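You operate a simulated robot arm through the tools that you are given. There is no shell and no other tool. Be economical: measure what you need, move in short steps, check, and stop when the job is done.

The job below is to be done with a simulated two-armed robot. You get a single attempt, and the scene is never put back.

JOB
Put the jug on the right end of the counter away on the back of the counter. Fetch the marked cup from the top of the wide steel table and set it on the upper shelf of the wide steel table. Take the steel bowl on the top of the wide steel table and put it away on the top of the short rack. Put the tart plate from the middle shelf of the store table on the lower shelf of the trolley. Put one of the bottles from the high right shelf of the wide cupboard on top of the mug. Open the chiller drawer, put the small yellow tub on the back of the counter away in the inside of the chiller drawer and shut the drawer again. Pull the back left door open. Do these in any order. Set down upright: jug, marked cup, bottle, small yellow tub.

It is judged by the outcome, as a careful person would: the job done as asked, and still so three seconds after it is handed in. It fails if anything else is knocked over, pushed out of place, dropped, spilled or broken.

ROBOT AND FRAMES
Two 6-joint arms with two-finger parallel grippers on one trunk, on a base that drives. Base frame: it is fixed to the floor where the robot stands at the start and does not move with it; the origin is under the middle of the robot, x ahead of it, y to its left, z up. Readings come in m, degrees, newtons and seconds.
The left shoulder is at the start at [-0.102, 0.177, 0.758], the right one opposite. With the tool pointing down near the work surface each hand reaches from about 0.34 to 0.7 m from the robot's upright axis, wherever it stands, measured 20 degrees to its own side. Places, roughly: back left door [0.9, 2, 1.1]; back of the counter (213x21 cm) [0.44, -1.06, 0.8]; bottle (7x7x23 cm) [-1.4, 1.5, 1.3]; chiller drawer [3.3, -2.4, 0.3]; inside of the chiller drawer [3.4, -2.4, 0.2]; jug (16x12x14 cm) [0.5, 0.1, 0.9]; lower shelf of the trolley [-0.8, -4, 0.4]; marked cup [2.25, -4.75, 0.75]; mug (12x9x10 cm) [-0.8, -0.4, 1.1]; small yellow tub (7x7x8 cm) [0.4, -0.9, 0.8]; steel bowl (14x14x7 cm) [1.6, -4.8, 0.8]; tart plate (12x12x3 cm) [0, -4.8, 0.5]; top of the short rack [-0.9, -0.6, 1.1]; upper shelf of the wide steel table [2.1, -4.7, 0.5]. Payload 1.57 kg a hand.
Tool frame (each hand has its own): the origin (TCP) lies between the finger pads and is the grasp point; the fingertips stand 0.03 m ahead of it; z points along the fingers, y is the line along which they close. The gripper opens to 0.08 m. The fingers are 0.017 m wide and 0.012 m thick; the gripper's body (0.04 by 0.082 m) begins 0.08 m behind the TCP.
Orientation is that of the tool frame in the base frame, as a unit quaternion [w, x, y, z]. With the fingers straight down and closing along the base's y, the tool's x points along the base's -x, its y along +y and its z along -z.

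CONTROLS
- The arms move only by the tool drive_tool. It takes "left_series", "right_series" or both (then of equal length, played together; a hand with none holds still); each is a list of rows, each an object (a shift or turn left out is 0, a gripper value left out holds the last) with "travel": the shift along the tool's x, y, z in m, a list of three; "rot": the turn, a rotation vector about the tool's x, y, z in degrees, a list of three; "fingers": the finger opening in m, from 0 to 0.08. In form: [{"travel": [x, y, z], "rot": [ax, ay, az], "fingers": fingers}, ...]. A call has 1 to 12 rows; each row is the pose to reach, as a shift and turn from the pose commanded when the call began, along the tool's axes at that moment. Rows are played at 5 a second. More than 0.05 m and 8.6 degrees between two rows, or a gripper value outside its range, and nothing of the call is played. Where a pose cannot be reached the arm comes as near as it can. A force on the tool above 40 N (or 10 N above the force at the start of the call, whichever is more), or a blocked arm, ends the call early, and 0.2 s more pass. The fingers move at their own pace (about 0.072 m/s each) and stop on an object; they squeeze with about 40 N. The grip force told is the motor's: it shows also when the fingers shut on nothing. Time passes only in rows, and 0.2 s behind the last, so rows that repeat a pose let the fingers close. It gives the time, the measured TCP pose, the force on the tool (base axes), the opening and the grip force at its end, in the units of the frame above (readings bear some noise), with the torque about the TCP (base axes, N m) and any sound that the robot's microphone picked up.
- Cameras (640 x 400 px; columns grow to the right, rows downward): "scene" is now at [-0.0264, -0.0563, 1.4532]; the picture's right is [-0.98, -0.21, 0.00], its down [-0.20, 0.91, -0.36] and it looks along [0.08, -0.35, -0.93] (base axes); focal length 214 px, centre (320, 200). "left" rides on the left gripper at [0.072, 0.007, -0.122] in its tool frame; the picture's right is [-0.09, 1.00, 0.00], its down [-0.84, -0.08, -0.54] and it looks along [-0.54, -0.05, 0.84] (tool axes); focal length 238 px, centre (320, 200). "right" rides on the right gripper at [0.072, -0.007, -0.122] in its tool frame; the picture's right is [0.09, 1.00, 0.00], its down [-0.84, 0.08, -0.54] and it looks along [-0.54, 0.05, 0.84] (tool axes); focal length 238 px, centre (320, 200). There is no depth. A picture from a camera that has moved, and an enlarged one, comes with that camera's place and axes in the base frame and with its lens.
- get_image(camera): a new picture of that camera. No time passes.
- lift_body(by): slides the trunk up (or, below 0, down) by that many m; the arms and the scene camera ride with it, the base frame stays. It gives what a move gives, with no picture.
- base_move(legs): drives the robot by 1 to 6 legs, each [ahead, left, turn to the left] in m, m and degrees, along the robot's own axes; the way and the turn of a leg run together, so that a leg with both is an arc; at most 1.5 m and 180 degrees a leg. The arms and the cameras ride along, it lands a little off, and it stops where it bumps. It gives what a move gives.
- turn_head(pan, tilt): turns the head with the scene camera to pan (to the left, within 143 degrees either way) and tilt (down, from -29 to 69), counted from straight ahead of the robot. It gives what a move gives.
- zoom(camera, box): a new picture of the part [left, top, right, bottom] of that camera's present view, enlarged. No time passes.
- finish_job(): hands the job in; it is judged then, once.

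Work in short steps. Places have to be worked out from the pictures, the camera data and where the tool is seen: move nearer, look again, correct. Check each grasp and each placing, and mend what went wrong. You have 217 turns and 212 pictures in all, those below and enlarged ones among them. Open the grippers and draw the arms clear of the work before you hand the job in, unless the task says otherwise.

The tools are called after "Emit:" by a JSON object that holds its "method" and its "body". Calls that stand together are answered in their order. drive_tool: Moves the arms, as the interface text tells. Its arguments: {"type":"object","properties":{"left_series":{"type":"array"},"right_series":{"type":"array"}},"required":[]} The other tools are called the same way: lift_body (by) slides the trunk up or down; base_move (legs) drives the base; turn_head (pan, tilt) turns the head that bears the scene camera; get_image (camera) takes a picture; zoom (camera, box) takes an enlarged picture of a part of a camera's view; finish_job () hands the job in.

At the start:

```text
time: 0.0
left_tool_pos: [0.4983, -0.0055, 0.9996]
left_tool_rot: [0.0, 0.0, 1.0, 0.0]
left_ft_force: [-0.2, 0.0, -0.4]
left_torque: [-0.02, -0.02, 0.0]
left_opening: 0.0802
left_grasp_force: 0.0
right_tool_pos: [0.2909, -0.4192, 1.0007]
right_tool_rot: [0.0, 0.0, 1.0, 0.0]
right_ft_force: [0.3, -0.5, -0.6]
right_torque: [0.02, 0.0, 0.02]
right_opening: 0.08
right_grasp_force: 0.0
trunk travel left (down, up): [-0.2, 0.128]
robot x, y, heading: [0.0012, -0.0012, 0.3]
head pan, tilt: [-77.9, 68.8]
```

scene: 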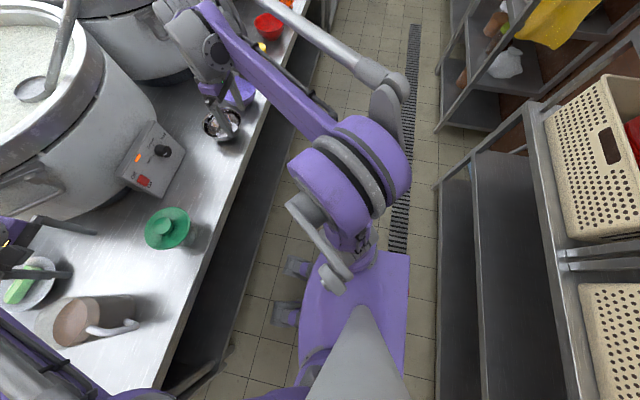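
right: 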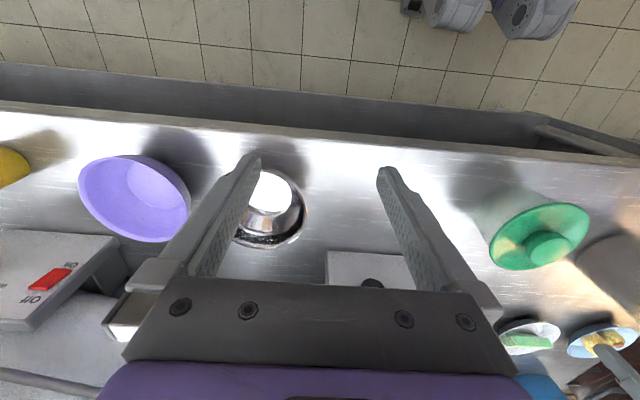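
left: 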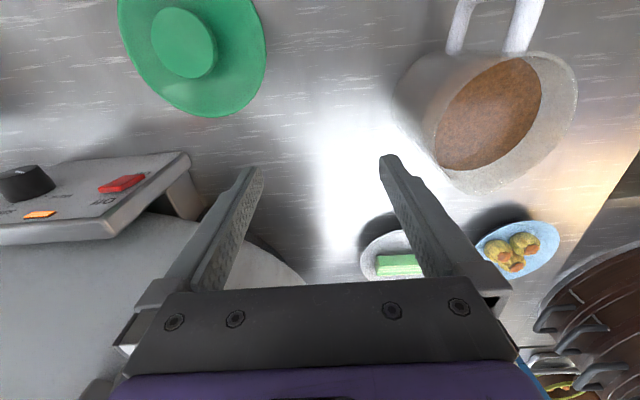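

I'll look around first: straight ahead over the counter.

Emit:
{"method": "turn_head", "body": {"pan": 0, "tilt": 45}}

```text
time: 1.5
left_tool_pos: [0.4976, -0.0068, 1.0008]
left_tool_rot: [0.001, -0.001, 1.0, 0.0]
left_ft_force: [0.3, -0.1, 0.8]
left_torque: [-0.01, 0.0, 0.02]
left_opening: 0.0798
left_grasp_force: 0.0
right_tool_pos: [0.2894, -0.4192, 0.9998]
right_tool_rot: [0.0, 0.0, 1.0, 0.0]
right_ft_force: [0.0, -0.1, 0.1]
right_torque: [-0.01, -0.01, 0.0]
right_opening: 0.0801
right_grasp_force: 0.0
trunk travel left (down, up): [-0.2, 0.128]
robot x, y, heading: [0.0001, -0.0001, 0.1]
head pan, tilt: [0.0, 45.0]
```

Take the view ahead.

Emit:
{"method": "get_image", "body": {"camera": "scene"}}

```text
208 pictures are left
camera scene: at [0.0432, -0.0016, 1.4821], right [0.0, -1.0, 0.0], down [-0.71, 0.0, -0.71], along [0.71, 0.0, -0.71], focal length 214 px, centre (320, 200)
```

scene: 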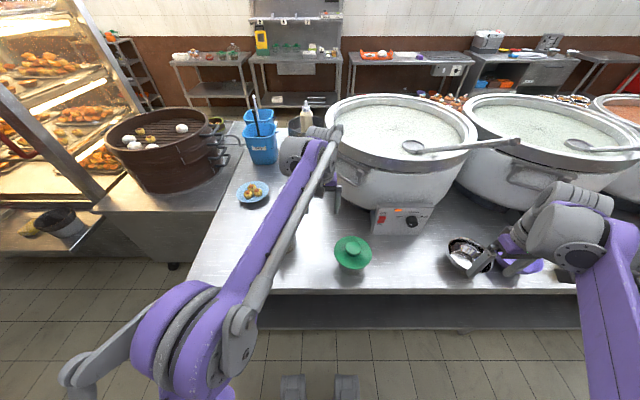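

Look to the left and other directions.

Emit:
{"method": "turn_head", "body": {"pan": 60, "tilt": 25}}

Emit:
{"method": "get_image", "body": {"camera": "scene"}}

Emit:
{"method": "turn_head", "body": {"pan": 135, "tilt": 20}}

Emit:
{"method": "get_image", "body": {"camera": "scene"}}

Emit:
{"method": "turn_head", "body": {"pan": -140, "tilt": 30}}

Emit:
{"method": "get_image", "body": {"camera": "scene"}}

Emit:
{"method": "turn_head", "body": {"pan": -80, "tilt": 25}}

Emit:
{"method": "get_image", "body": {"camera": "scene"}}

```text
time: 2.8
left_tool_pos: [0.4971, -0.005, 1.0013]
left_tool_rot: [-0.001, 0.0, 1.0, 0.0]
left_ft_force: [-0.1, -0.6, -0.7]
left_torque: [0.01, 0.0, -0.01]
left_opening: 0.08
left_grasp_force: 0.1
right_tool_pos: [0.2897, -0.4197, 0.9996]
right_tool_rot: [0.0, 0.0, 1.0, 0.0]
right_ft_force: [0.0, -1.2, -0.7]
right_torque: [0.0, 0.02, 0.02]
right_opening: 0.0799
right_grasp_force: 0.0
trunk travel left (down, up): [-0.2, 0.128]
robot x, y, heading: [-0.0009, -0.001, -0.1]
head pan, tilt: [60.0, 25.0]
```

```text
207 pictures are left
camera scene: at [0.008, 0.0782, 1.5126], right [0.87, -0.5, 0.0], down [-0.21, -0.37, -0.91], along [0.45, 0.78, -0.42], focal length 214 px, centre (320, 200)
```

scene: 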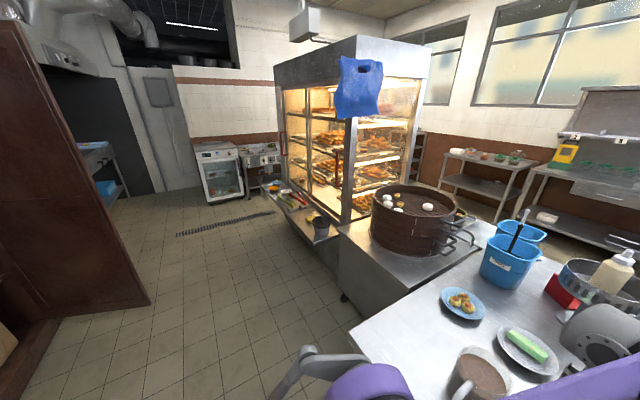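

```text
time: 4.3
left_tool_pos: [0.4965, -0.0059, 1.0005]
left_tool_rot: [0.0, 0.0, 1.0, -0.001]
left_ft_force: [-0.8, -0.5, 0.2]
left_torque: [-0.04, 0.01, -0.01]
left_opening: 0.0801
left_grasp_force: 0.1
right_tool_pos: [0.2891, -0.4196, 1.0]
right_tool_rot: [0.0, 0.0, 1.0, 0.0]
right_ft_force: [0.3, 0.2, -0.4]
right_torque: [0.0, 0.02, -0.01]
right_opening: 0.0803
right_grasp_force: 0.1
trunk travel left (down, up): [-0.2, 0.128]
robot x, y, heading: [0.0042, -0.0013, 0.1]
head pan, tilt: [135.0, 20.0]
```

```text
206 pictures are left
camera scene: at [-0.1039, 0.0643, 1.5207], right [0.71, 0.71, 0.0], down [0.24, -0.24, -0.94], along [-0.66, 0.66, -0.34], focal length 214 px, centre (320, 200)
```

scene: 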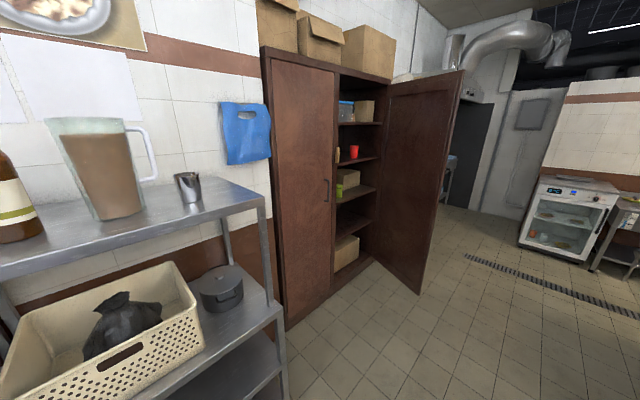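

```text
time: 8.1
left_tool_pos: [0.4975, -0.0054, 1.0004]
left_tool_rot: [0.0, 0.001, 1.0, 0.0]
left_ft_force: [-0.7, -0.2, -0.5]
left_torque: [0.02, 0.03, -0.03]
left_opening: 0.08
left_grasp_force: 0.1
right_tool_pos: [0.2887, -0.4185, 1.0002]
right_tool_rot: [0.0, 0.0, 1.0, 0.0]
right_ft_force: [0.5, -0.1, 0.2]
right_torque: [0.02, 0.0, -0.01]
right_opening: 0.0802
right_grasp_force: 0.1
trunk travel left (down, up): [-0.2, 0.128]
robot x, y, heading: [0.0017, 0.0017, 0.1]
head pan, tilt: [-140.0, 30.0]
```

```text
205 pictures are left
camera scene: at [-0.1074, -0.0598, 1.5047], right [-0.64, 0.77, 0.0], down [0.38, 0.32, -0.87], along [-0.66, -0.56, -0.5], focal length 214 px, centre (320, 200)
```

scene: 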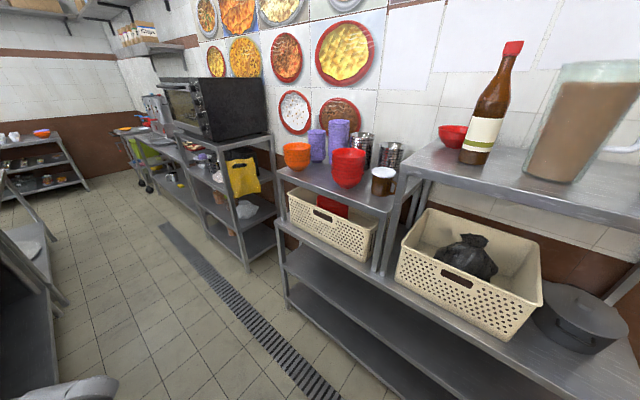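

```text
time: 9.4
left_tool_pos: [0.4969, -0.0049, 1.0008]
left_tool_rot: [0.001, 0.001, 1.0, 0.0]
left_ft_force: [0.2, 0.0, 0.6]
left_torque: [0.02, -0.03, -0.02]
left_opening: 0.0799
left_grasp_force: 0.0
right_tool_pos: [0.2895, -0.4192, 0.9998]
right_tool_rot: [0.0, 0.0, 1.0, 0.0]
right_ft_force: [-0.6, -0.1, -0.1]
right_torque: [0.01, -0.02, -0.01]
right_opening: 0.08
right_grasp_force: 0.1
trunk travel left (down, up): [-0.2, 0.128]
robot x, y, heading: [0.0003, 0.0002, -0.1]
head pan, tilt: [-80.0, 25.0]
```

```text
204 pictures are left
camera scene: at [-0.0222, -0.0923, 1.5127], right [-0.98, -0.17, 0.0], down [-0.07, 0.42, -0.91], along [0.16, -0.89, -0.42], focal length 214 px, centre (320, 200)
```

scene: 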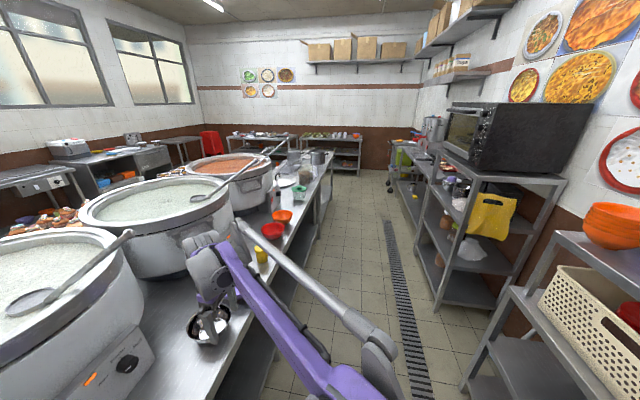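

The jug (brown content, handle toward me) is near (0.5, 0.15). I'll zoom in on it, on the counter, and on the mug area's earlier direction.

Emit:
{"method": "zoom", "body": {"camera": "left", "box": [360, 0, 640, 280]}}

Emit:
{"method": "turn_head", "body": {"pan": 10, "tilt": 65}}

Emit:
{"method": "get_image", "body": {"camera": "scene"}}

```text
1.43 times, centred on (500, 140) of left
camera zoom: at [0.4248, 0.002, 1.1211], right [0.09, 1.0, 0.0], down [0.84, -0.08, 0.54], along [0.54, -0.05, -0.84], focal length 340 px, centre (63, 286)
```

zoom: 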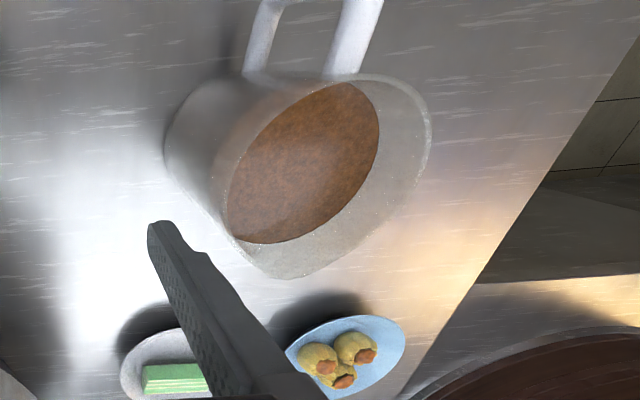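

```text
time: 11.0
left_tool_pos: [0.4971, -0.0058, 0.9999]
left_tool_rot: [-0.001, 0.0, 1.0, 0.0]
left_ft_force: [0.5, 0.8, 0.6]
left_torque: [-0.02, 0.01, 0.01]
left_opening: 0.0798
left_grasp_force: 0.1
right_tool_pos: [0.2895, -0.4184, 1.0009]
right_tool_rot: [0.0, 0.0, 1.0, 0.0]
right_ft_force: [-0.1, -0.4, -0.2]
right_torque: [-0.02, -0.02, -0.02]
right_opening: 0.08
right_grasp_force: 0.1
trunk travel left (down, up): [-0.2, 0.128]
robot x, y, heading: [0.0028, 0.0004, 0.0]
head pan, tilt: [10.0, 65.0]
```

```text
202 pictures are left
camera scene: at [0.0217, 0.0089, 1.4571], right [0.17, -0.98, 0.0], down [-0.89, -0.16, -0.42], along [0.42, 0.07, -0.91], focal length 214 px, centre (320, 200)
```

scene: 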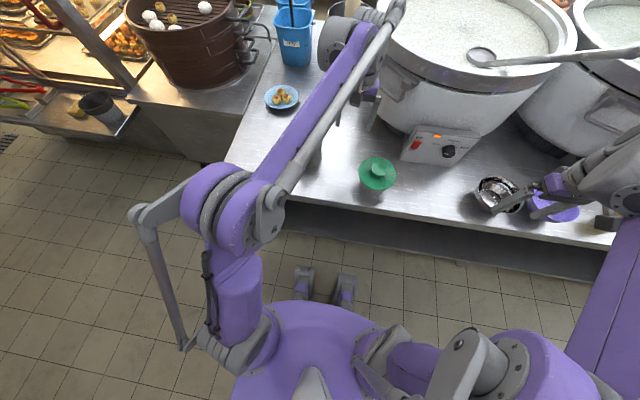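

Move the left hand over the jug's handle side for a closer view.

Emit:
{"method": "drive_tool", "body": {"left_series": [{"travel": [0.0, 0.0, -0.045]}, {"travel": [0.03, 0.035, -0.06]}, {"travel": [0.05, 0.07, -0.07]}, {"travel": [0.07, 0.11, -0.07]}, {"travel": [0.09, 0.15, -0.07]}]}}

Emit:
{"method": "get_image", "body": {"camera": "left"}}

```text
time: 12.2
left_tool_pos: [0.4084, 0.1459, 1.0693]
left_tool_rot: [-0.001, 0.001, 1.0, -0.001]
left_ft_force: [-1.2, 0.6, 0.0]
left_torque: [0.01, -0.01, 0.0]
left_opening: 0.0801
left_grasp_force: 0.1
right_tool_pos: [0.2886, -0.4184, 0.9993]
right_tool_rot: [0.0, 0.0, 1.0, 0.0]
right_ft_force: [1.0, -0.9, -0.1]
right_torque: [0.05, 0.01, 0.04]
right_opening: 0.08
right_grasp_force: 0.1
trunk travel left (down, up): [-0.2, 0.128]
robot x, y, heading: [0.0009, -0.0025, -0.1]
head pan, tilt: [10.0, 65.0]
```

```text
201 pictures are left
camera left: at [0.3359, 0.1531, 1.1905], right [0.09, 1.0, 0.0], down [0.84, -0.08, 0.54], along [0.54, -0.05, -0.84], focal length 238 px, centre (320, 200)
```

left: 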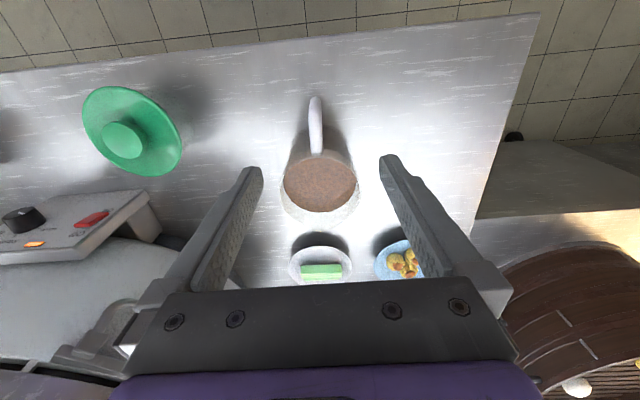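

Handle centre is about (0.40, 0.141), rim z≈0.936. Descend with open fingers to just above it and look.

Emit:
{"method": "drive_tool", "body": {"left_series": [{"travel": [0.008, -0.005, 0.03]}, {"travel": [0.008, -0.005, 0.07]}, {"travel": [0.008, -0.005, 0.1]}, {"travel": [0.008, -0.005, 0.1]}]}}

Emit:
{"method": "get_image", "body": {"camera": "left"}}

```text
time: 13.2
left_tool_pos: [0.4004, 0.1414, 0.9714]
left_tool_rot: [0.0, 0.0, 1.0, -0.001]
left_ft_force: [0.2, 0.6, -0.2]
left_torque: [-0.06, 0.01, 0.01]
left_opening: 0.0799
left_grasp_force: 0.1
right_tool_pos: [0.2896, -0.4194, 1.0004]
right_tool_rot: [0.001, 0.0, 1.0, 0.0]
right_ft_force: [-0.7, -1.1, 0.7]
right_torque: [0.0, 0.0, 0.03]
right_opening: 0.08
right_grasp_force: 0.0
trunk travel left (down, up): [-0.2, 0.128]
robot x, y, heading: [-0.0039, 0.0012, -0.1]
head pan, tilt: [10.0, 65.0]
```

```text
200 pictures are left
camera left: at [0.329, 0.1484, 1.0915], right [0.09, 1.0, 0.0], down [0.84, -0.08, 0.54], along [0.54, -0.05, -0.84], focal length 238 px, centre (320, 200)
```

left: 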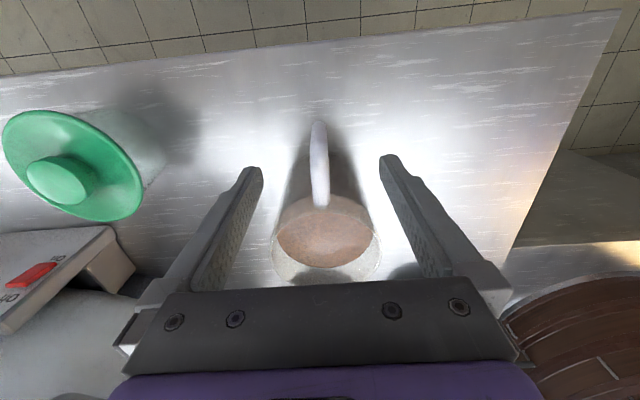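

Handle runs x≈0.38–0.425 at y≈0.14. I'll grip its outer upright bar at x≈0.392, z≈0.88.

Emit:
{"method": "drive_tool", "body": {"left_series": [{"travel": [0.008, -0.001, 0.03]}, {"travel": [0.008, -0.001, 0.06]}, {"travel": [0.008, -0.001, 0.093]}, {"travel": [0.008, -0.001, 0.093], "fingers": 0.0}, {"travel": [0.008, -0.001, 0.093], "fingers": 0.0}, {"travel": [0.008, -0.001, 0.093], "fingers": 0.0}, {"travel": [0.008, -0.001, 0.093], "fingers": 0.0}]}}

Emit:
{"method": "get_image", "body": {"camera": "left"}}

```text
time: 14.8
left_tool_pos: [0.3932, 0.1388, 0.8778]
left_tool_rot: [0.0, 0.0, 1.0, 0.0]
left_ft_force: [-0.3, 0.2, -0.7]
left_torque: [0.14, 0.13, -0.01]
left_opening: 0.0143
left_grasp_force: 30.6
right_tool_pos: [0.2899, -0.418, 1.0019]
right_tool_rot: [0.0, 0.0, 1.0, 0.0]
right_ft_force: [0.6, -0.3, -0.1]
right_torque: [0.03, -0.01, 0.01]
right_opening: 0.0796
right_grasp_force: 0.0
trunk travel left (down, up): [-0.2, 0.128]
robot x, y, heading: [-0.0019, 0.0006, 0.1]
head pan, tilt: [10.0, 65.0]
```

```text
199 pictures are left
camera left: at [0.3205, 0.1462, 0.9984], right [0.09, 1.0, 0.0], down [0.84, -0.08, 0.54], along [0.54, -0.05, -0.84], focal length 238 px, centre (320, 200)
```

left: 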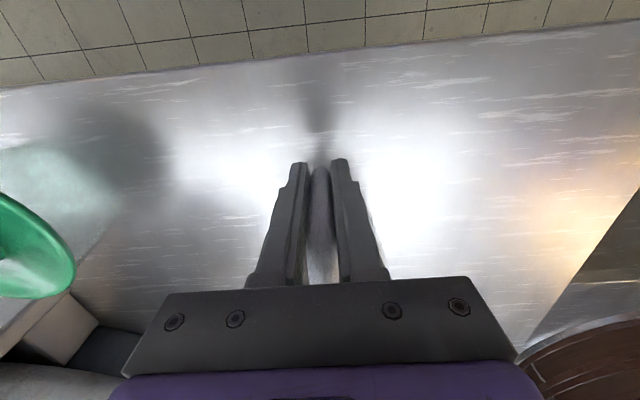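

Gripping on a 14 mm bar. Lift by 2 cm and check the torque.

Emit:
{"method": "drive_tool", "body": {"left_series": [{"travel": [0, 0, -0.005]}, {"travel": [0, 0, -0.01]}, {"travel": [0, 0, -0.015]}, {"travel": [0, 0, -0.02]}, {"travel": [0, 0, -0.02]}, {"travel": [0, 0, -0.02]}]}}

Emit:
{"method": "get_image", "body": {"camera": "left"}}

Emit:
{"method": "get_image", "body": {"camera": "scene"}}

```text
time: 16.2
left_tool_pos: [0.3921, 0.1377, 0.8955]
left_tool_rot: [0.001, 0.0, 1.0, 0.0]
left_ft_force: [-0.1, 0.7, -9.4]
left_torque: [0.01, 0.79, -0.01]
left_opening: 0.0144
left_grasp_force: 31.0
right_tool_pos: [0.2903, -0.4194, 0.9999]
right_tool_rot: [0.0, 0.0, 1.0, 0.0]
right_ft_force: [0.1, 0.0, 0.6]
right_torque: [0.02, -0.02, -0.02]
right_opening: 0.0801
right_grasp_force: 0.0
trunk travel left (down, up): [-0.2, 0.128]
robot x, y, heading: [-0.0005, 0.0012, -0.1]
head pan, tilt: [10.0, 65.0]
```

```text
198 pictures are left
camera left: at [0.3197, 0.1449, 1.017], right [0.09, 1.0, 0.0], down [0.84, -0.08, 0.54], along [0.54, -0.05, -0.84], focal length 238 px, centre (320, 200)
```

left: 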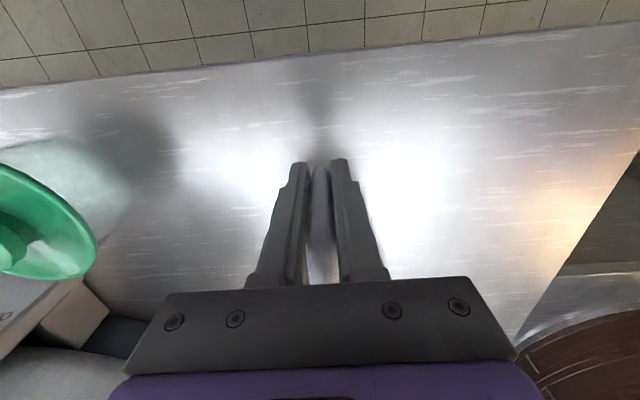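

```text
197 pictures are left
camera scene: at [0.0224, 0.0091, 1.457], right [0.17, -0.98, 0.0], down [-0.89, -0.16, -0.42], along [0.42, 0.07, -0.91], focal length 214 px, centre (320, 200)
```

scene: 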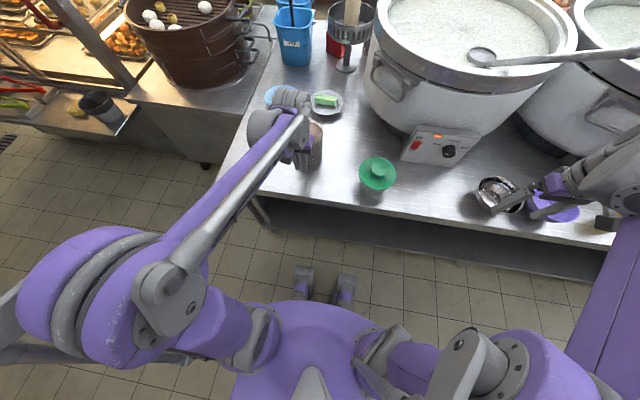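

It holds level (9.4 N, 0.79 N·m). Lift another 12 cm gently to clear the green-lidded canister.

Emit:
{"method": "drive_tool", "body": {"left_series": [{"travel": [0, 0, -0.01]}, {"travel": [0, 0, -0.022]}, {"travel": [0, 0, -0.036]}, {"travel": [0, 0, -0.05]}, {"travel": [0, 0, -0.064]}, {"travel": [0, 0, -0.078]}, {"travel": [0, 0, -0.092]}, {"travel": [0, 0, -0.106]}, {"travel": [0, 0, -0.116]}, {"travel": [0, 0, -0.12]}]}}

Emit:
{"method": "get_image", "body": {"camera": "left"}}

Emit:
{"method": "get_image", "body": {"camera": "scene"}}

```text
time: 18.4
left_tool_pos: [0.3926, 0.1421, 1.0178]
left_tool_rot: [0.0, 0.0, 1.0, 0.001]
left_ft_force: [-0.1, 0.4, -9.2]
left_torque: [0.01, 0.81, -0.01]
left_opening: 0.0143
left_grasp_force: 30.7
right_tool_pos: [0.2908, -0.4178, 0.9998]
right_tool_rot: [-0.001, 0.001, 1.0, 0.0]
right_ft_force: [0.2, -0.1, 0.5]
right_torque: [-0.01, -0.02, 0.01]
right_opening: 0.08
right_grasp_force: 0.1
trunk travel left (down, up): [-0.2, 0.128]
robot x, y, heading: [-0.0005, 0.0012, -0.1]
head pan, tilt: [10.0, 65.0]
```

```text
196 pictures are left
camera left: at [0.3205, 0.1484, 1.1388], right [0.09, 1.0, 0.0], down [0.84, -0.08, 0.54], along [0.54, -0.05, -0.84], focal length 238 px, centre (320, 200)
```

left: 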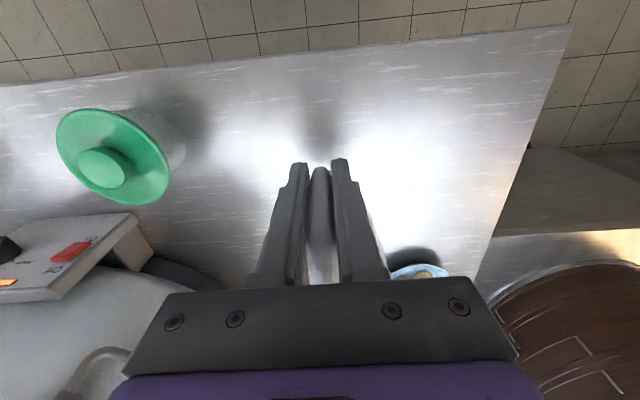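

```text
195 pictures are left
camera scene: at [0.0223, 0.0092, 1.457], right [0.17, -0.98, 0.0], down [-0.89, -0.16, -0.42], along [0.42, 0.07, -0.91], focal length 214 px, centre (320, 200)
```

scene: 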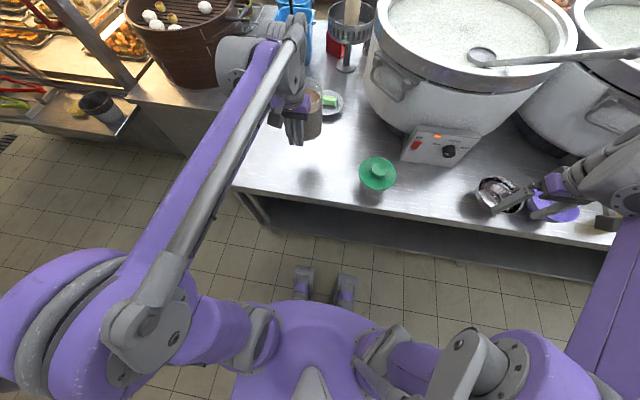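

Jug is clear. Free gap between the canister (y≈-0.11) and steel dish (y≈-0.51), so I'll draw back 1.5 cm and drive 0.44 m to the right.

Emit:
{"method": "drive_tool", "body": {"left_series": [{"travel": [0.005, 0, 0]}, {"travel": [0.01, 0, 0]}, {"travel": [0.015, 0, 0]}]}}

Emit:
{"method": "base_move", "body": {"legs": [[0, -0.22, 0], [0, -0.22, 0]]}}

Emit:
{"method": "get_image", "body": {"camera": "scene"}}

Emit:
{"method": "get_image", "body": {"camera": "left"}}

```text
time: 19.2
left_tool_pos: [0.3772, 0.1395, 1.0171]
left_tool_rot: [0.0, 0.001, 1.0, 0.0]
left_ft_force: [0.4, -0.6, -9.0]
left_torque: [0.03, 0.81, 0.02]
left_opening: 0.0143
left_grasp_force: 30.2
right_tool_pos: [0.291, -0.4185, 1.0002]
right_tool_rot: [0.0, 0.0, 1.0, 0.001]
right_ft_force: [0.1, -0.9, 0.0]
right_torque: [0.0, -0.03, -0.01]
right_opening: 0.0798
right_grasp_force: 0.1
trunk travel left (down, up): [-0.2, 0.128]
robot x, y, heading: [-0.0022, -0.0021, 0.2]
head pan, tilt: [10.0, 65.0]
```

```text
time: 24.0
left_tool_pos: [0.3763, -0.3143, 1.0184]
left_tool_rot: [0.0, 0.003, 1.0, 0.0]
left_ft_force: [0.3, -0.8, -9.0]
left_torque: [-0.08, 0.79, 0.0]
left_opening: 0.0142
left_grasp_force: 30.7
right_tool_pos: [0.2857, -0.8716, 0.9992]
right_tool_rot: [0.0, 0.003, 1.0, 0.001]
right_ft_force: [-0.1, 0.2, -0.5]
right_torque: [0.01, 0.0, -0.02]
right_opening: 0.0804
right_grasp_force: 0.0
trunk travel left (down, up): [-0.2, 0.128]
robot x, y, heading: [-0.0033, -0.4513, -0.5]
head pan, tilt: [10.0, 65.0]
```

```text
194 pictures are left
camera scene: at [0.021, -0.4423, 1.457], right [0.17, -0.99, 0.0], down [-0.89, -0.15, -0.42], along [0.42, 0.07, -0.91], focal length 214 px, centre (320, 200)
```

scene: 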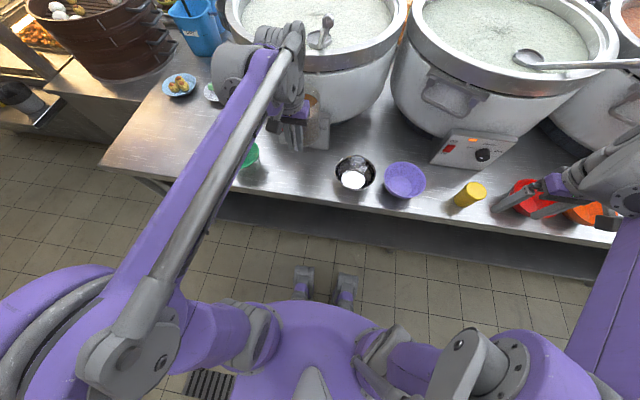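

```text
193 pictures are left
camera left: at [0.3045, -0.3065, 1.1383], right [0.1, 1.0, 0.0], down [0.84, -0.08, 0.54], along [0.54, -0.05, -0.84], focal length 238 px, centre (320, 200)
```

left: 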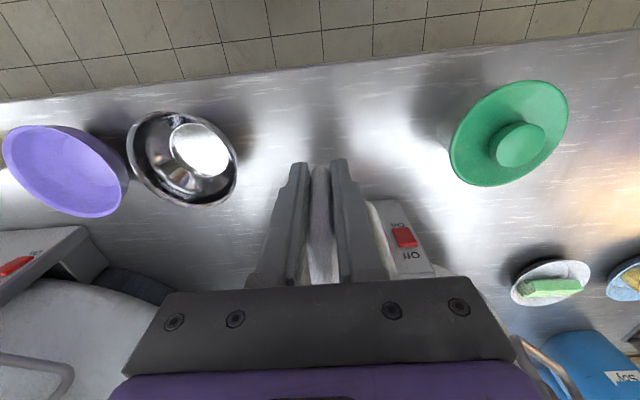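

Gap is y −0.17…−0.42; cooker box front is near x≈0.515, so I pull back to x≈0.355, y≈-0.302 and lower to just above contact.

Emit:
{"method": "drive_tool", "body": {"left_series": [{"travel": [0.011, 0.006, 0.0]}, {"travel": [0.021, 0.012, 0.0]}, {"travel": [0.021, 0.012, 0.02]}, {"travel": [0.021, 0.012, 0.04]}, {"travel": [0.021, 0.012, 0.06]}, {"travel": [0.021, 0.012, 0.08]}, {"travel": [0.021, 0.012, 0.1]}, {"travel": [0.021, 0.012, 0.115]}, {"travel": [0.021, 0.012, 0.125]}, {"travel": [0.021, 0.012, 0.125]}]}}

Emit:
{"method": "get_image", "body": {"camera": "scene"}}

Emit:
{"method": "get_image", "body": {"camera": "left"}}

```text
time: 26.2
left_tool_pos: [0.3524, -0.3023, 0.8912]
left_tool_rot: [0.001, 0.004, 1.0, 0.0]
left_ft_force: [-11.3, 0.5, -7.2]
left_torque: [-0.11, 0.22, 0.03]
left_opening: 0.0141
left_grasp_force: 30.5
right_tool_pos: [0.2847, -0.872, 0.9999]
right_tool_rot: [0.001, 0.003, 1.0, 0.0]
right_ft_force: [-0.5, 0.0, -0.7]
right_torque: [0.01, 0.0, 0.0]
right_opening: 0.0799
right_grasp_force: 0.1
trunk travel left (down, up): [-0.2, 0.128]
robot x, y, heading: [-0.0007, -0.4504, -0.2]
head pan, tilt: [10.0, 65.0]
```

```text
192 pictures are left
camera scene: at [0.0191, -0.4421, 1.4571], right [0.17, -0.99, 0.0], down [-0.89, -0.15, -0.42], along [0.42, 0.07, -0.91], focal length 214 px, centre (320, 200)
```

scene: 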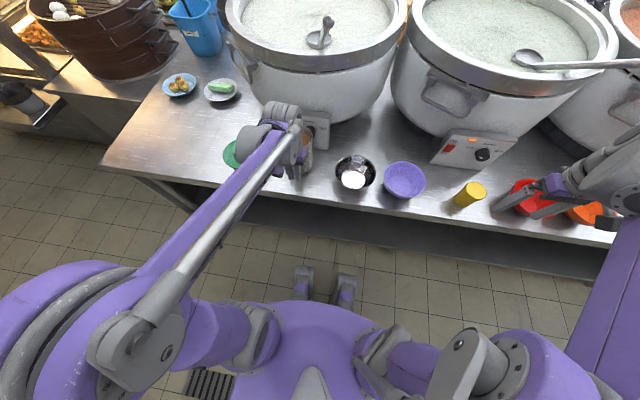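

```text
191 pictures are left
camera left: at [0.2815, -0.2953, 1.0124], right [0.1, 0.99, 0.0], down [0.84, -0.08, 0.54], along [0.54, -0.05, -0.84], focal length 238 px, centre (320, 200)
```

left: 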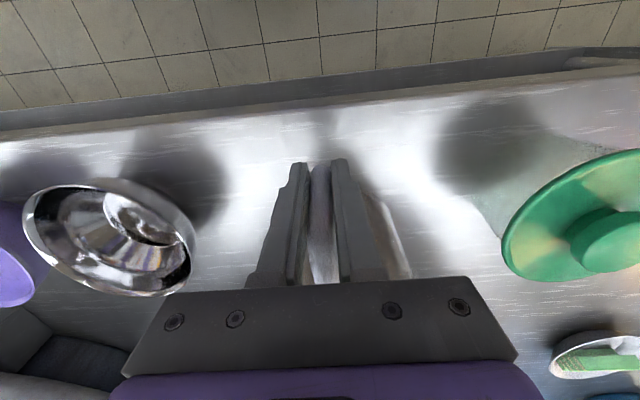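

A −11 N x force: the jug touches the cooker's control box. Raise slightly and pull back about 2 cm toward me.

Emit:
{"method": "drive_tool", "body": {"left_series": [{"travel": [0.004, 0.0, -0.006]}, {"travel": [0.01, 0.0, -0.01]}, {"travel": [0.018, 0.0, -0.01]}, {"travel": [0.018, 0.0, -0.01]}]}}

Emit:
{"method": "turn_head", "body": {"pan": 35, "tilt": 55}}

Emit:
{"method": "get_image", "body": {"camera": "scene"}}

```text
time: 27.2
left_tool_pos: [0.3377, -0.3016, 0.9009]
left_tool_rot: [0.0, 0.004, 1.0, 0.0]
left_ft_force: [-0.3, 0.2, -10.3]
left_torque: [-0.09, 0.8, 0.04]
left_opening: 0.0144
left_grasp_force: 30.2
right_tool_pos: [0.2859, -0.8733, 0.9996]
right_tool_rot: [0.0, 0.004, 1.0, 0.0]
right_ft_force: [-0.5, -0.5, 0.5]
right_torque: [0.01, -0.01, 0.01]
right_opening: 0.0801
right_grasp_force: 0.0
trunk travel left (down, up): [-0.2, 0.128]
robot x, y, heading: [-0.0, -0.4509, -0.5]
head pan, tilt: [10.0, 65.0]
```

```text
time: 28.1
left_tool_pos: [0.3376, -0.3026, 0.9017]
left_tool_rot: [0.0, 0.003, 1.0, -0.001]
left_ft_force: [-0.4, 1.3, -8.4]
left_torque: [-0.11, 0.85, 0.0]
left_opening: 0.0142
left_grasp_force: 30.1
right_tool_pos: [0.2857, -0.8717, 1.0004]
right_tool_rot: [0.0, 0.002, 1.0, -0.001]
right_ft_force: [0.4, -0.1, -0.1]
right_torque: [0.01, 0.03, 0.03]
right_opening: 0.0799
right_grasp_force: 0.1
trunk travel left (down, up): [-0.2, 0.128]
robot x, y, heading: [-0.0021, -0.4519, -0.4]
head pan, tilt: [35.0, 55.0]
```

```text
190 pictures are left
camera scene: at [0.0205, -0.4113, 1.4686], right [0.57, -0.82, 0.0], down [-0.68, -0.46, -0.57], along [0.47, 0.32, -0.82], focal length 214 px, centre (320, 200)
```

scene: 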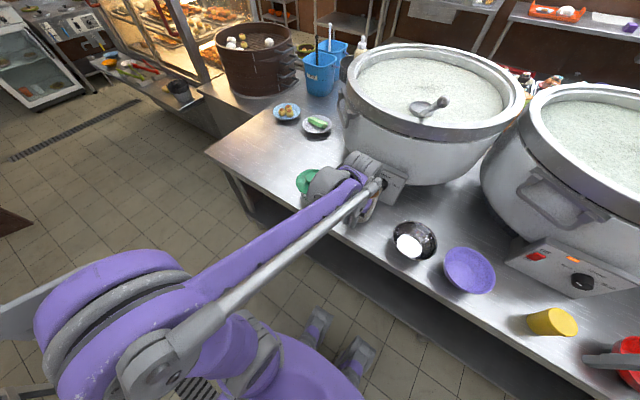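

Forces are clean again; lower slowly to contact.

Emit:
{"method": "drive_tool", "body": {"left_series": [{"travel": [0, 0, 0.008]}, {"travel": [0, 0, 0.014]}, {"travel": [0, 0, 0.019]}, {"travel": [0, 0, 0.022]}, {"travel": [0, 0, 0.0235]}, {"travel": [0, 0, 0.0235]}]}}

Emit:
{"method": "get_image", "body": {"camera": "left"}}

```text
time: 29.5
left_tool_pos: [0.3372, -0.301, 0.8786]
left_tool_rot: [0.001, 0.004, 1.0, 0.0]
left_ft_force: [-2.8, 1.2, 7.0]
left_torque: [-0.4, -1.14, 0.13]
left_opening: 0.0143
left_grasp_force: 30.1
right_tool_pos: [0.2844, -0.8725, 0.9995]
right_tool_rot: [0.0, 0.003, 1.0, 0.0]
right_ft_force: [-0.2, 0.1, -0.1]
right_torque: [-0.02, 0.01, -0.03]
right_opening: 0.0799
right_grasp_force: 0.1
trunk travel left (down, up): [-0.2, 0.128]
robot x, y, heading: [-0.0, -0.4462, -0.6]
head pan, tilt: [35.0, 55.0]
```

```text
189 pictures are left
camera left: at [0.2647, -0.2944, 0.9996], right [0.1, 1.0, 0.0], down [0.84, -0.08, 0.54], along [0.54, -0.05, -0.84], focal length 238 px, centre (320, 200)
```

left: 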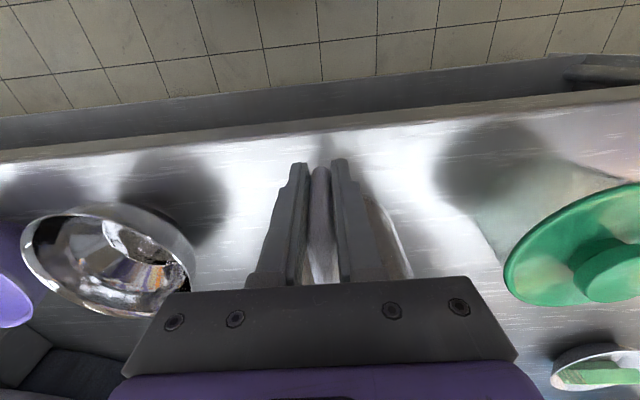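

Resting on the counter (force up). Open and rise.

Emit:
{"method": "drive_tool", "body": {"left_series": [{"travel": [0, 0, -0.001]}, {"travel": [0, 0, -0.001], "fingers": 0.05}, {"travel": [0, 0, -0.001], "fingers": 0.05}, {"travel": [0, 0, -0.001], "fingers": 0.05}, {"travel": [0, 0, -0.03]}, {"travel": [0, 0, -0.07]}, {"travel": [0, 0, -0.11]}, {"travel": [0, 0, -0.15]}, {"travel": [0, 0, -0.15]}]}}

Emit:
{"method": "get_image", "body": {"camera": "left"}}

```text
time: 31.5
left_tool_pos: [0.3383, -0.3032, 1.0294]
left_tool_rot: [0.0, 0.004, 1.0, 0.001]
left_ft_force: [-0.1, 0.9, -0.8]
left_torque: [-0.01, 0.01, -0.03]
left_opening: 0.0499
left_grasp_force: 0.0
right_tool_pos: [0.2844, -0.8721, 1.0009]
right_tool_rot: [0.0, 0.004, 1.0, 0.0]
right_ft_force: [-0.3, 0.8, -0.1]
right_torque: [-0.02, 0.01, -0.02]
right_opening: 0.08
right_grasp_force: 0.1
trunk travel left (down, up): [-0.2, 0.128]
robot x, y, heading: [-0.0003, -0.452, -0.3]
head pan, tilt: [35.0, 55.0]
```

```text
188 pictures are left
camera left: at [0.2662, -0.2959, 1.1512], right [0.1, 1.0, 0.0], down [0.84, -0.08, 0.54], along [0.54, -0.05, -0.84], focal length 238 px, centre (320, 200)
```

left: 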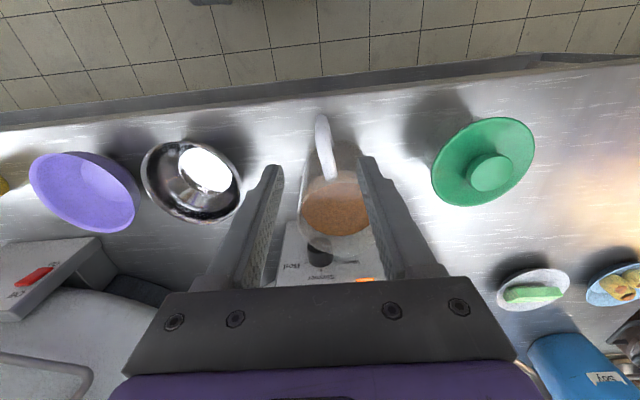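

Jug is standing upright in the gap. Next the yellow tub with the right hand: check right camera.

Emit:
{"method": "get_image", "body": {"camera": "right"}}

```text
187 pictures are left
camera right: at [0.213, -0.8789, 1.1226], right [-0.08, 1.0, 0.0], down [0.84, 0.07, 0.54], along [0.54, 0.05, -0.84], focal length 238 px, centre (320, 200)
```

right: 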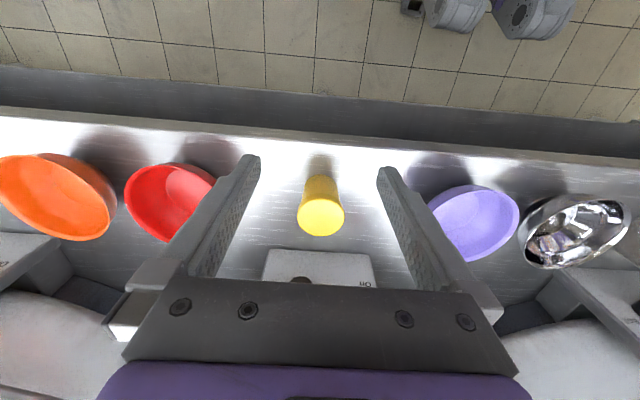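

Tub top at about (0.39, −0.861, 0.88). Move the right hand above it and check.

Emit:
{"method": "drive_tool", "body": {"right_series": [{"travel": [-0.04, 0.004, 0.01]}, {"travel": [-0.08, 0.008, 0.03]}, {"travel": [-0.106, 0.011, 0.06]}, {"travel": [-0.106, 0.011, 0.07]}]}}

Emit:
{"method": "get_image", "body": {"camera": "right"}}

```text
time: 32.5
left_tool_pos: [0.3383, -0.3032, 1.0287]
left_tool_rot: [0.0, 0.003, 1.0, -0.001]
left_ft_force: [0.8, -0.6, -1.3]
left_torque: [-0.01, -0.05, -0.03]
left_opening: 0.0499
left_grasp_force: 0.0
right_tool_pos: [0.3924, -0.8618, 0.929]
right_tool_rot: [0.0, 0.004, 1.0, 0.0]
right_ft_force: [-0.7, 0.2, -0.6]
right_torque: [0.02, 0.01, -0.02]
right_opening: 0.08
right_grasp_force: 0.0
trunk travel left (down, up): [-0.2, 0.128]
robot x, y, heading: [-0.0013, -0.453, -0.3]
head pan, tilt: [35.0, 55.0]
```

```text
186 pictures are left
camera right: at [0.3197, -0.8684, 1.052], right [-0.08, 1.0, 0.0], down [0.84, 0.07, 0.54], along [0.54, 0.05, -0.84], focal length 238 px, centre (320, 200)
```

right: 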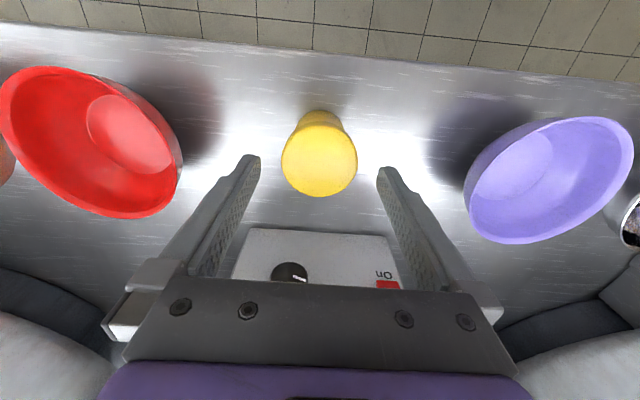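

Top is about (0.398, −0.861, 0.867), width ≈6.4 cm. Descend and close.

Emit:
{"method": "drive_tool", "body": {"right_series": [{"travel": [-0.006, 0.0, 0.03]}, {"travel": [-0.006, 0.0, 0.06]}, {"travel": [-0.006, 0.0, 0.082]}, {"travel": [-0.006, 0.0, 0.082]}, {"travel": [-0.006, 0.0, 0.082], "fingers": 0.0}, {"travel": [-0.006, 0.0, 0.082], "fingers": 0.0}, {"travel": [-0.006, 0.0, 0.082], "fingers": 0.0}]}}

Emit:
{"method": "get_image", "body": {"camera": "right"}}

```text
time: 34.1
left_tool_pos: [0.3386, -0.3044, 1.0298]
left_tool_rot: [0.0, 0.003, 1.0, 0.0]
left_ft_force: [0.1, -0.1, -0.6]
left_torque: [-0.04, -0.02, 0.03]
left_opening: 0.0497
left_grasp_force: 0.1
right_tool_pos: [0.3959, -0.8605, 0.8465]
right_tool_rot: [0.001, 0.003, 1.0, 0.0]
right_ft_force: [-0.1, -0.2, 0.3]
right_torque: [0.0, 0.01, -0.02]
right_opening: 0.0602
right_grasp_force: 39.7
trunk travel left (down, up): [-0.2, 0.128]
robot x, y, heading: [-0.0047, -0.4507, -0.7]
head pan, tilt: [35.0, 55.0]
```

```text
185 pictures are left
camera right: at [0.3238, -0.8683, 0.9689], right [-0.08, 1.0, 0.0], down [0.84, 0.07, 0.54], along [0.54, 0.05, -0.84], focal length 238 px, centre (320, 200)
```

right: 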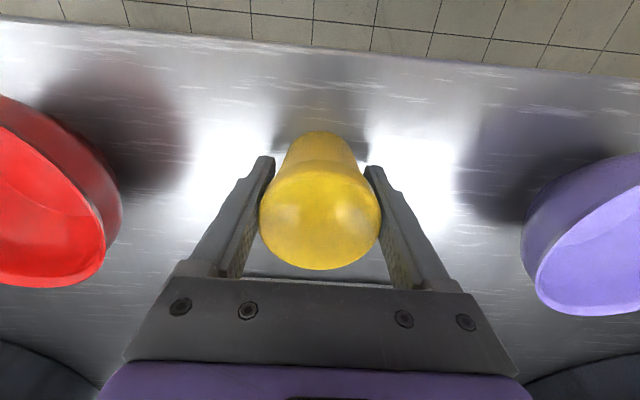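

Gripped (60 mm). Lift and retract toward the body; raise the left too.

Emit:
{"method": "drive_tool", "body": {"right_series": [{"travel": [0, 0, -0.03]}, {"travel": [0, 0, -0.07]}, {"travel": [0, 0, -0.11]}, {"travel": [0.02, 0, -0.15]}, {"travel": [0.05, 0, -0.18]}, {"travel": [0.09, 0, -0.2]}]}}

Emit:
{"method": "turn_head", "body": {"pan": -80, "tilt": 30}}

Emit:
{"method": "get_image", "body": {"camera": "scene"}}

Emit:
{"method": "get_image", "body": {"camera": "right"}}

```text
time: 35.5
left_tool_pos: [0.3378, -0.3028, 1.0299]
left_tool_rot: [0.0, 0.003, 1.0, 0.0]
left_ft_force: [0.8, 0.0, -1.0]
left_torque: [-0.06, -0.01, 0.0]
left_opening: 0.0502
left_grasp_force: 0.0
right_tool_pos: [0.307, -0.8624, 1.0461]
right_tool_rot: [0.0, 0.004, 1.0, 0.0]
right_ft_force: [0.0, 0.3, -1.9]
right_torque: [0.01, -0.02, -0.01]
right_opening: 0.0603
right_grasp_force: 39.6
trunk travel left (down, up): [-0.2, 0.128]
robot x, y, heading: [-0.0006, -0.452, -0.5]
head pan, tilt: [35.0, 55.0]
```

```text
time: 37.5
left_tool_pos: [0.3381, -0.3035, 1.0297]
left_tool_rot: [0.0, 0.004, 1.0, 0.0]
left_ft_force: [-0.1, 0.7, 0.6]
left_torque: [0.01, 0.01, -0.03]
left_opening: 0.0501
left_grasp_force: 0.0
right_tool_pos: [0.309, -0.8634, 1.0459]
right_tool_rot: [0.0, 0.004, 1.0, 0.001]
right_ft_force: [0.1, 0.8, -1.0]
right_torque: [0.02, -0.01, -0.01]
right_opening: 0.0605
right_grasp_force: 39.8
trunk travel left (down, up): [-0.2, 0.128]
robot x, y, heading: [-0.0013, -0.4514, -0.3]
head pan, tilt: [-80.0, 30.0]
```

```text
184 pictures are left
camera scene: at [-0.0243, -0.5417, 1.5047], right [-0.99, -0.17, 0.0], down [-0.08, 0.49, -0.87], along [0.14, -0.85, -0.5], focal length 214 px, centre (320, 200)
```

scene: 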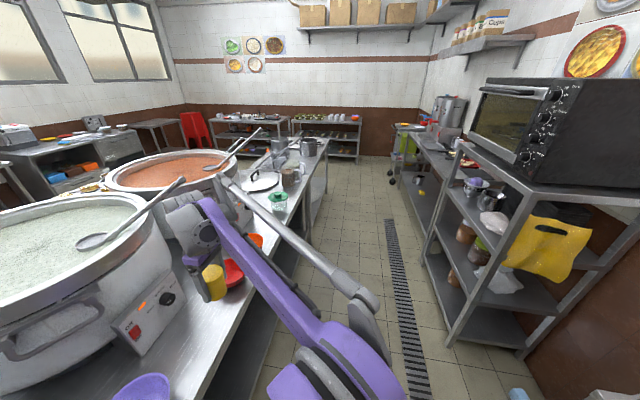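

```text
183 pictures are left
camera right: at [0.2362, -0.8704, 1.1682], right [-0.08, 1.0, 0.0], down [0.84, 0.07, 0.54], along [0.54, 0.05, -0.84], focal length 238 px, centre (320, 200)
```

right: 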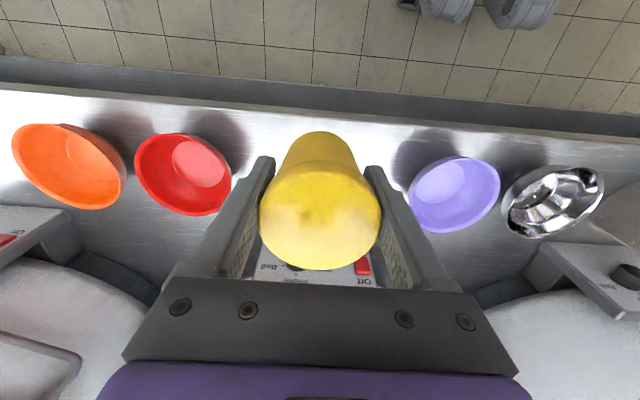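

Bring the right hand inward (lateral −0.17) so both arms are compact, then turn right 90° in the aisle.

Emit:
{"method": "drive_tool", "body": {"right_series": [{"travel": [-0.005, 0.04, 0]}, {"travel": [-0.01, 0.08, 0]}, {"travel": [-0.015, 0.12, 0]}, {"travel": [-0.02, 0.16, 0]}, {"travel": [-0.025, 0.2, 0]}, {"travel": [-0.03, 0.24, 0]}]}}

Emit:
{"method": "base_move", "body": {"legs": [[-0.08, 0, 0], [0, 0, -45], [0, 0, -45]]}}

Emit:
{"method": "turn_head", "body": {"pan": 0, "tilt": 30}}

Emit:
{"method": "get_image", "body": {"camera": "scene"}}

```text
time: 38.9
left_tool_pos: [0.3392, -0.3034, 1.0289]
left_tool_rot: [0.0, 0.003, 1.0, -0.001]
left_ft_force: [-0.3, -1.5, -0.3]
left_torque: [0.0, -0.01, 0.0]
left_opening: 0.0501
left_grasp_force: 0.1
right_tool_pos: [0.3396, -0.6184, 1.0495]
right_tool_rot: [0.0, 0.004, 1.0, 0.0]
right_ft_force: [-0.5, 0.0, -1.3]
right_torque: [-0.03, 0.01, -0.01]
right_opening: 0.0607
right_grasp_force: 40.3
trunk travel left (down, up): [-0.2, 0.128]
robot x, y, heading: [0.0017, -0.4501, -0.3]
head pan, tilt: [-80.0, 30.0]
```

```text
time: 44.0
left_tool_pos: [0.0774, -0.7865, 1.0298]
left_tool_rot: [0.0, 0.698, 0.716, 0.0]
left_ft_force: [0.3, -0.1, -0.1]
left_torque: [0.01, 0.0, 0.0]
left_opening: 0.0502
left_grasp_force: 0.1
right_tool_pos: [-0.2372, -0.7977, 1.0498]
right_tool_rot: [-0.001, 0.699, 0.715, -0.001]
right_ft_force: [-0.1, 0.8, -1.5]
right_torque: [0.03, 0.0, -0.01]
right_opening: 0.06
right_grasp_force: 39.9
trunk travel left (down, up): [-0.2, 0.128]
robot x, y, heading: [-0.0823, -0.4487, -88.6]
head pan, tilt: [-80.0, 30.0]
```

```text
time: 45.5
left_tool_pos: [0.0783, -0.786, 1.0298]
left_tool_rot: [0.001, 0.698, 0.716, -0.001]
left_ft_force: [0.4, 0.1, 0.0]
left_torque: [-0.02, -0.01, -0.02]
left_opening: 0.05
left_grasp_force: 0.1
right_tool_pos: [-0.2394, -0.7962, 1.0492]
right_tool_rot: [0.0, 0.699, 0.716, 0.001]
right_ft_force: [0.3, 0.3, -1.5]
right_torque: [0.01, -0.01, 0.03]
right_opening: 0.0602
right_grasp_force: 40.4
trunk travel left (down, up): [-0.2, 0.128]
robot x, y, heading: [-0.0809, -0.4508, -88.6]
head pan, tilt: [0.0, 30.0]
```

```text
182 pictures are left
camera scene: at [-0.0787, -0.5041, 1.5047], right [-1.0, -0.02, 0.0], down [-0.01, 0.5, -0.87], along [0.02, -0.87, -0.5], focal length 214 px, centre (320, 200)
```

scene: 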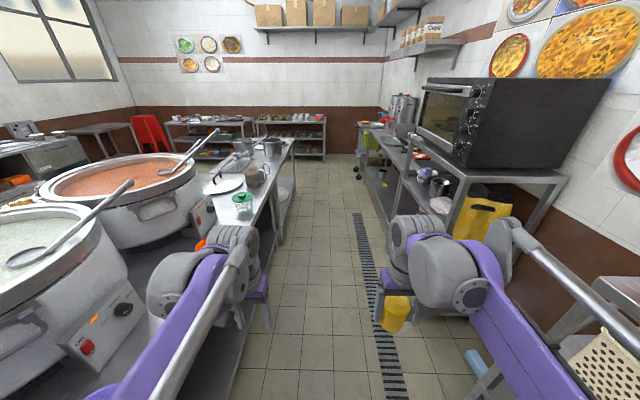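

Aisle clear. Correct heading, shift slightly right, and drive ahead to y≈-2.9.

Emit:
{"method": "base_move", "body": {"legs": [[0, -0.03, -1.4], [1.25, 0, 0], [1.25, 0, 0]]}}

Emit:
{"method": "get_image", "body": {"camera": "scene"}}

Emit:
{"method": "turn_head", "body": {"pan": 70, "tilt": 30}}

Emit:
{"method": "get_image", "body": {"camera": "scene"}}

```text
time: 58.3
left_tool_pos: [-0.0327, -3.3072, 1.0302]
left_tool_rot: [0.001, 0.719, 0.695, 0.0]
left_ft_force: [0.3, -1.7, -0.3]
left_torque: [0.03, -0.02, 0.01]
left_opening: 0.0499
left_grasp_force: 0.0
right_tool_pos: [-0.3487, -3.2994, 1.0498]
right_tool_rot: [-0.001, 0.719, 0.695, 0.0]
right_ft_force: [0.2, -1.3, -1.9]
right_torque: [0.01, 0.02, 0.03]
right_opening: 0.0601
right_grasp_force: 40.3
trunk travel left (down, up): [-0.2, 0.128]
robot x, y, heading: [-0.1695, -2.9625, -92.0]
head pan, tilt: [0.0, 30.0]
```

```text
181 pictures are left
camera scene: at [-0.1711, -3.017, 1.5047], right [-1.0, 0.03, 0.0], down [0.02, 0.5, -0.87], along [-0.03, -0.87, -0.5], focal length 214 px, centre (320, 200)
```

scene: 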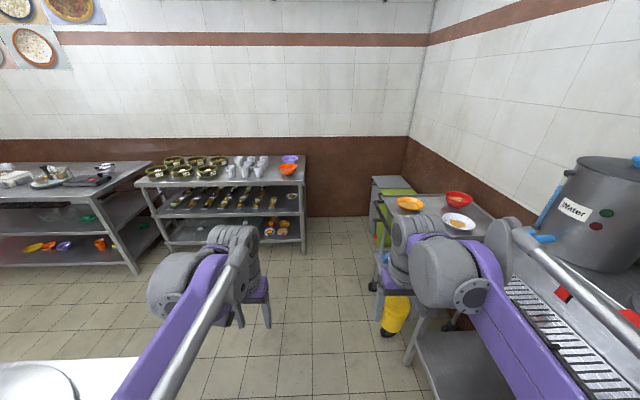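

```text
time: 59.7
left_tool_pos: [-0.0317, -3.3081, 1.03]
left_tool_rot: [0.0, 0.719, 0.695, 0.0]
left_ft_force: [-0.1, 0.1, -0.6]
left_torque: [0.02, -0.01, 0.01]
left_opening: 0.0498
left_grasp_force: 0.1
right_tool_pos: [-0.3477, -3.2992, 1.0499]
right_tool_rot: [0.0, 0.719, 0.695, -0.001]
right_ft_force: [0.7, -0.4, -1.0]
right_torque: [0.0, 0.0, 0.01]
right_opening: 0.0604
right_grasp_force: 40.4
trunk travel left (down, up): [-0.2, 0.128]
robot x, y, heading: [-0.1707, -2.9637, -92.0]
head pan, tilt: [70.0, 30.0]
```

```text
180 pictures are left
camera scene: at [-0.0841, -2.9604, 1.5047], right [-0.38, -0.93, 0.0], down [-0.46, 0.19, -0.87], along [0.8, -0.32, -0.5], focal length 214 px, centre (320, 200)
```

scene: 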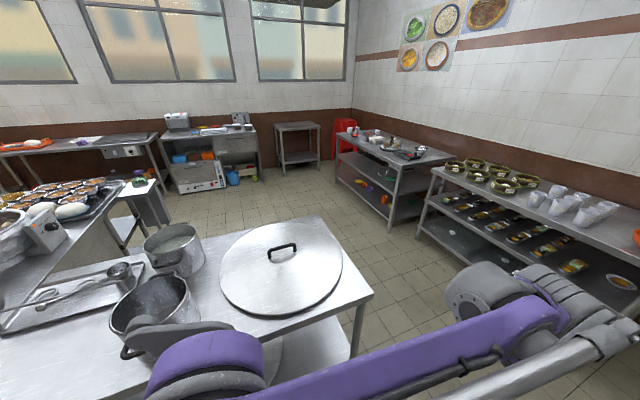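

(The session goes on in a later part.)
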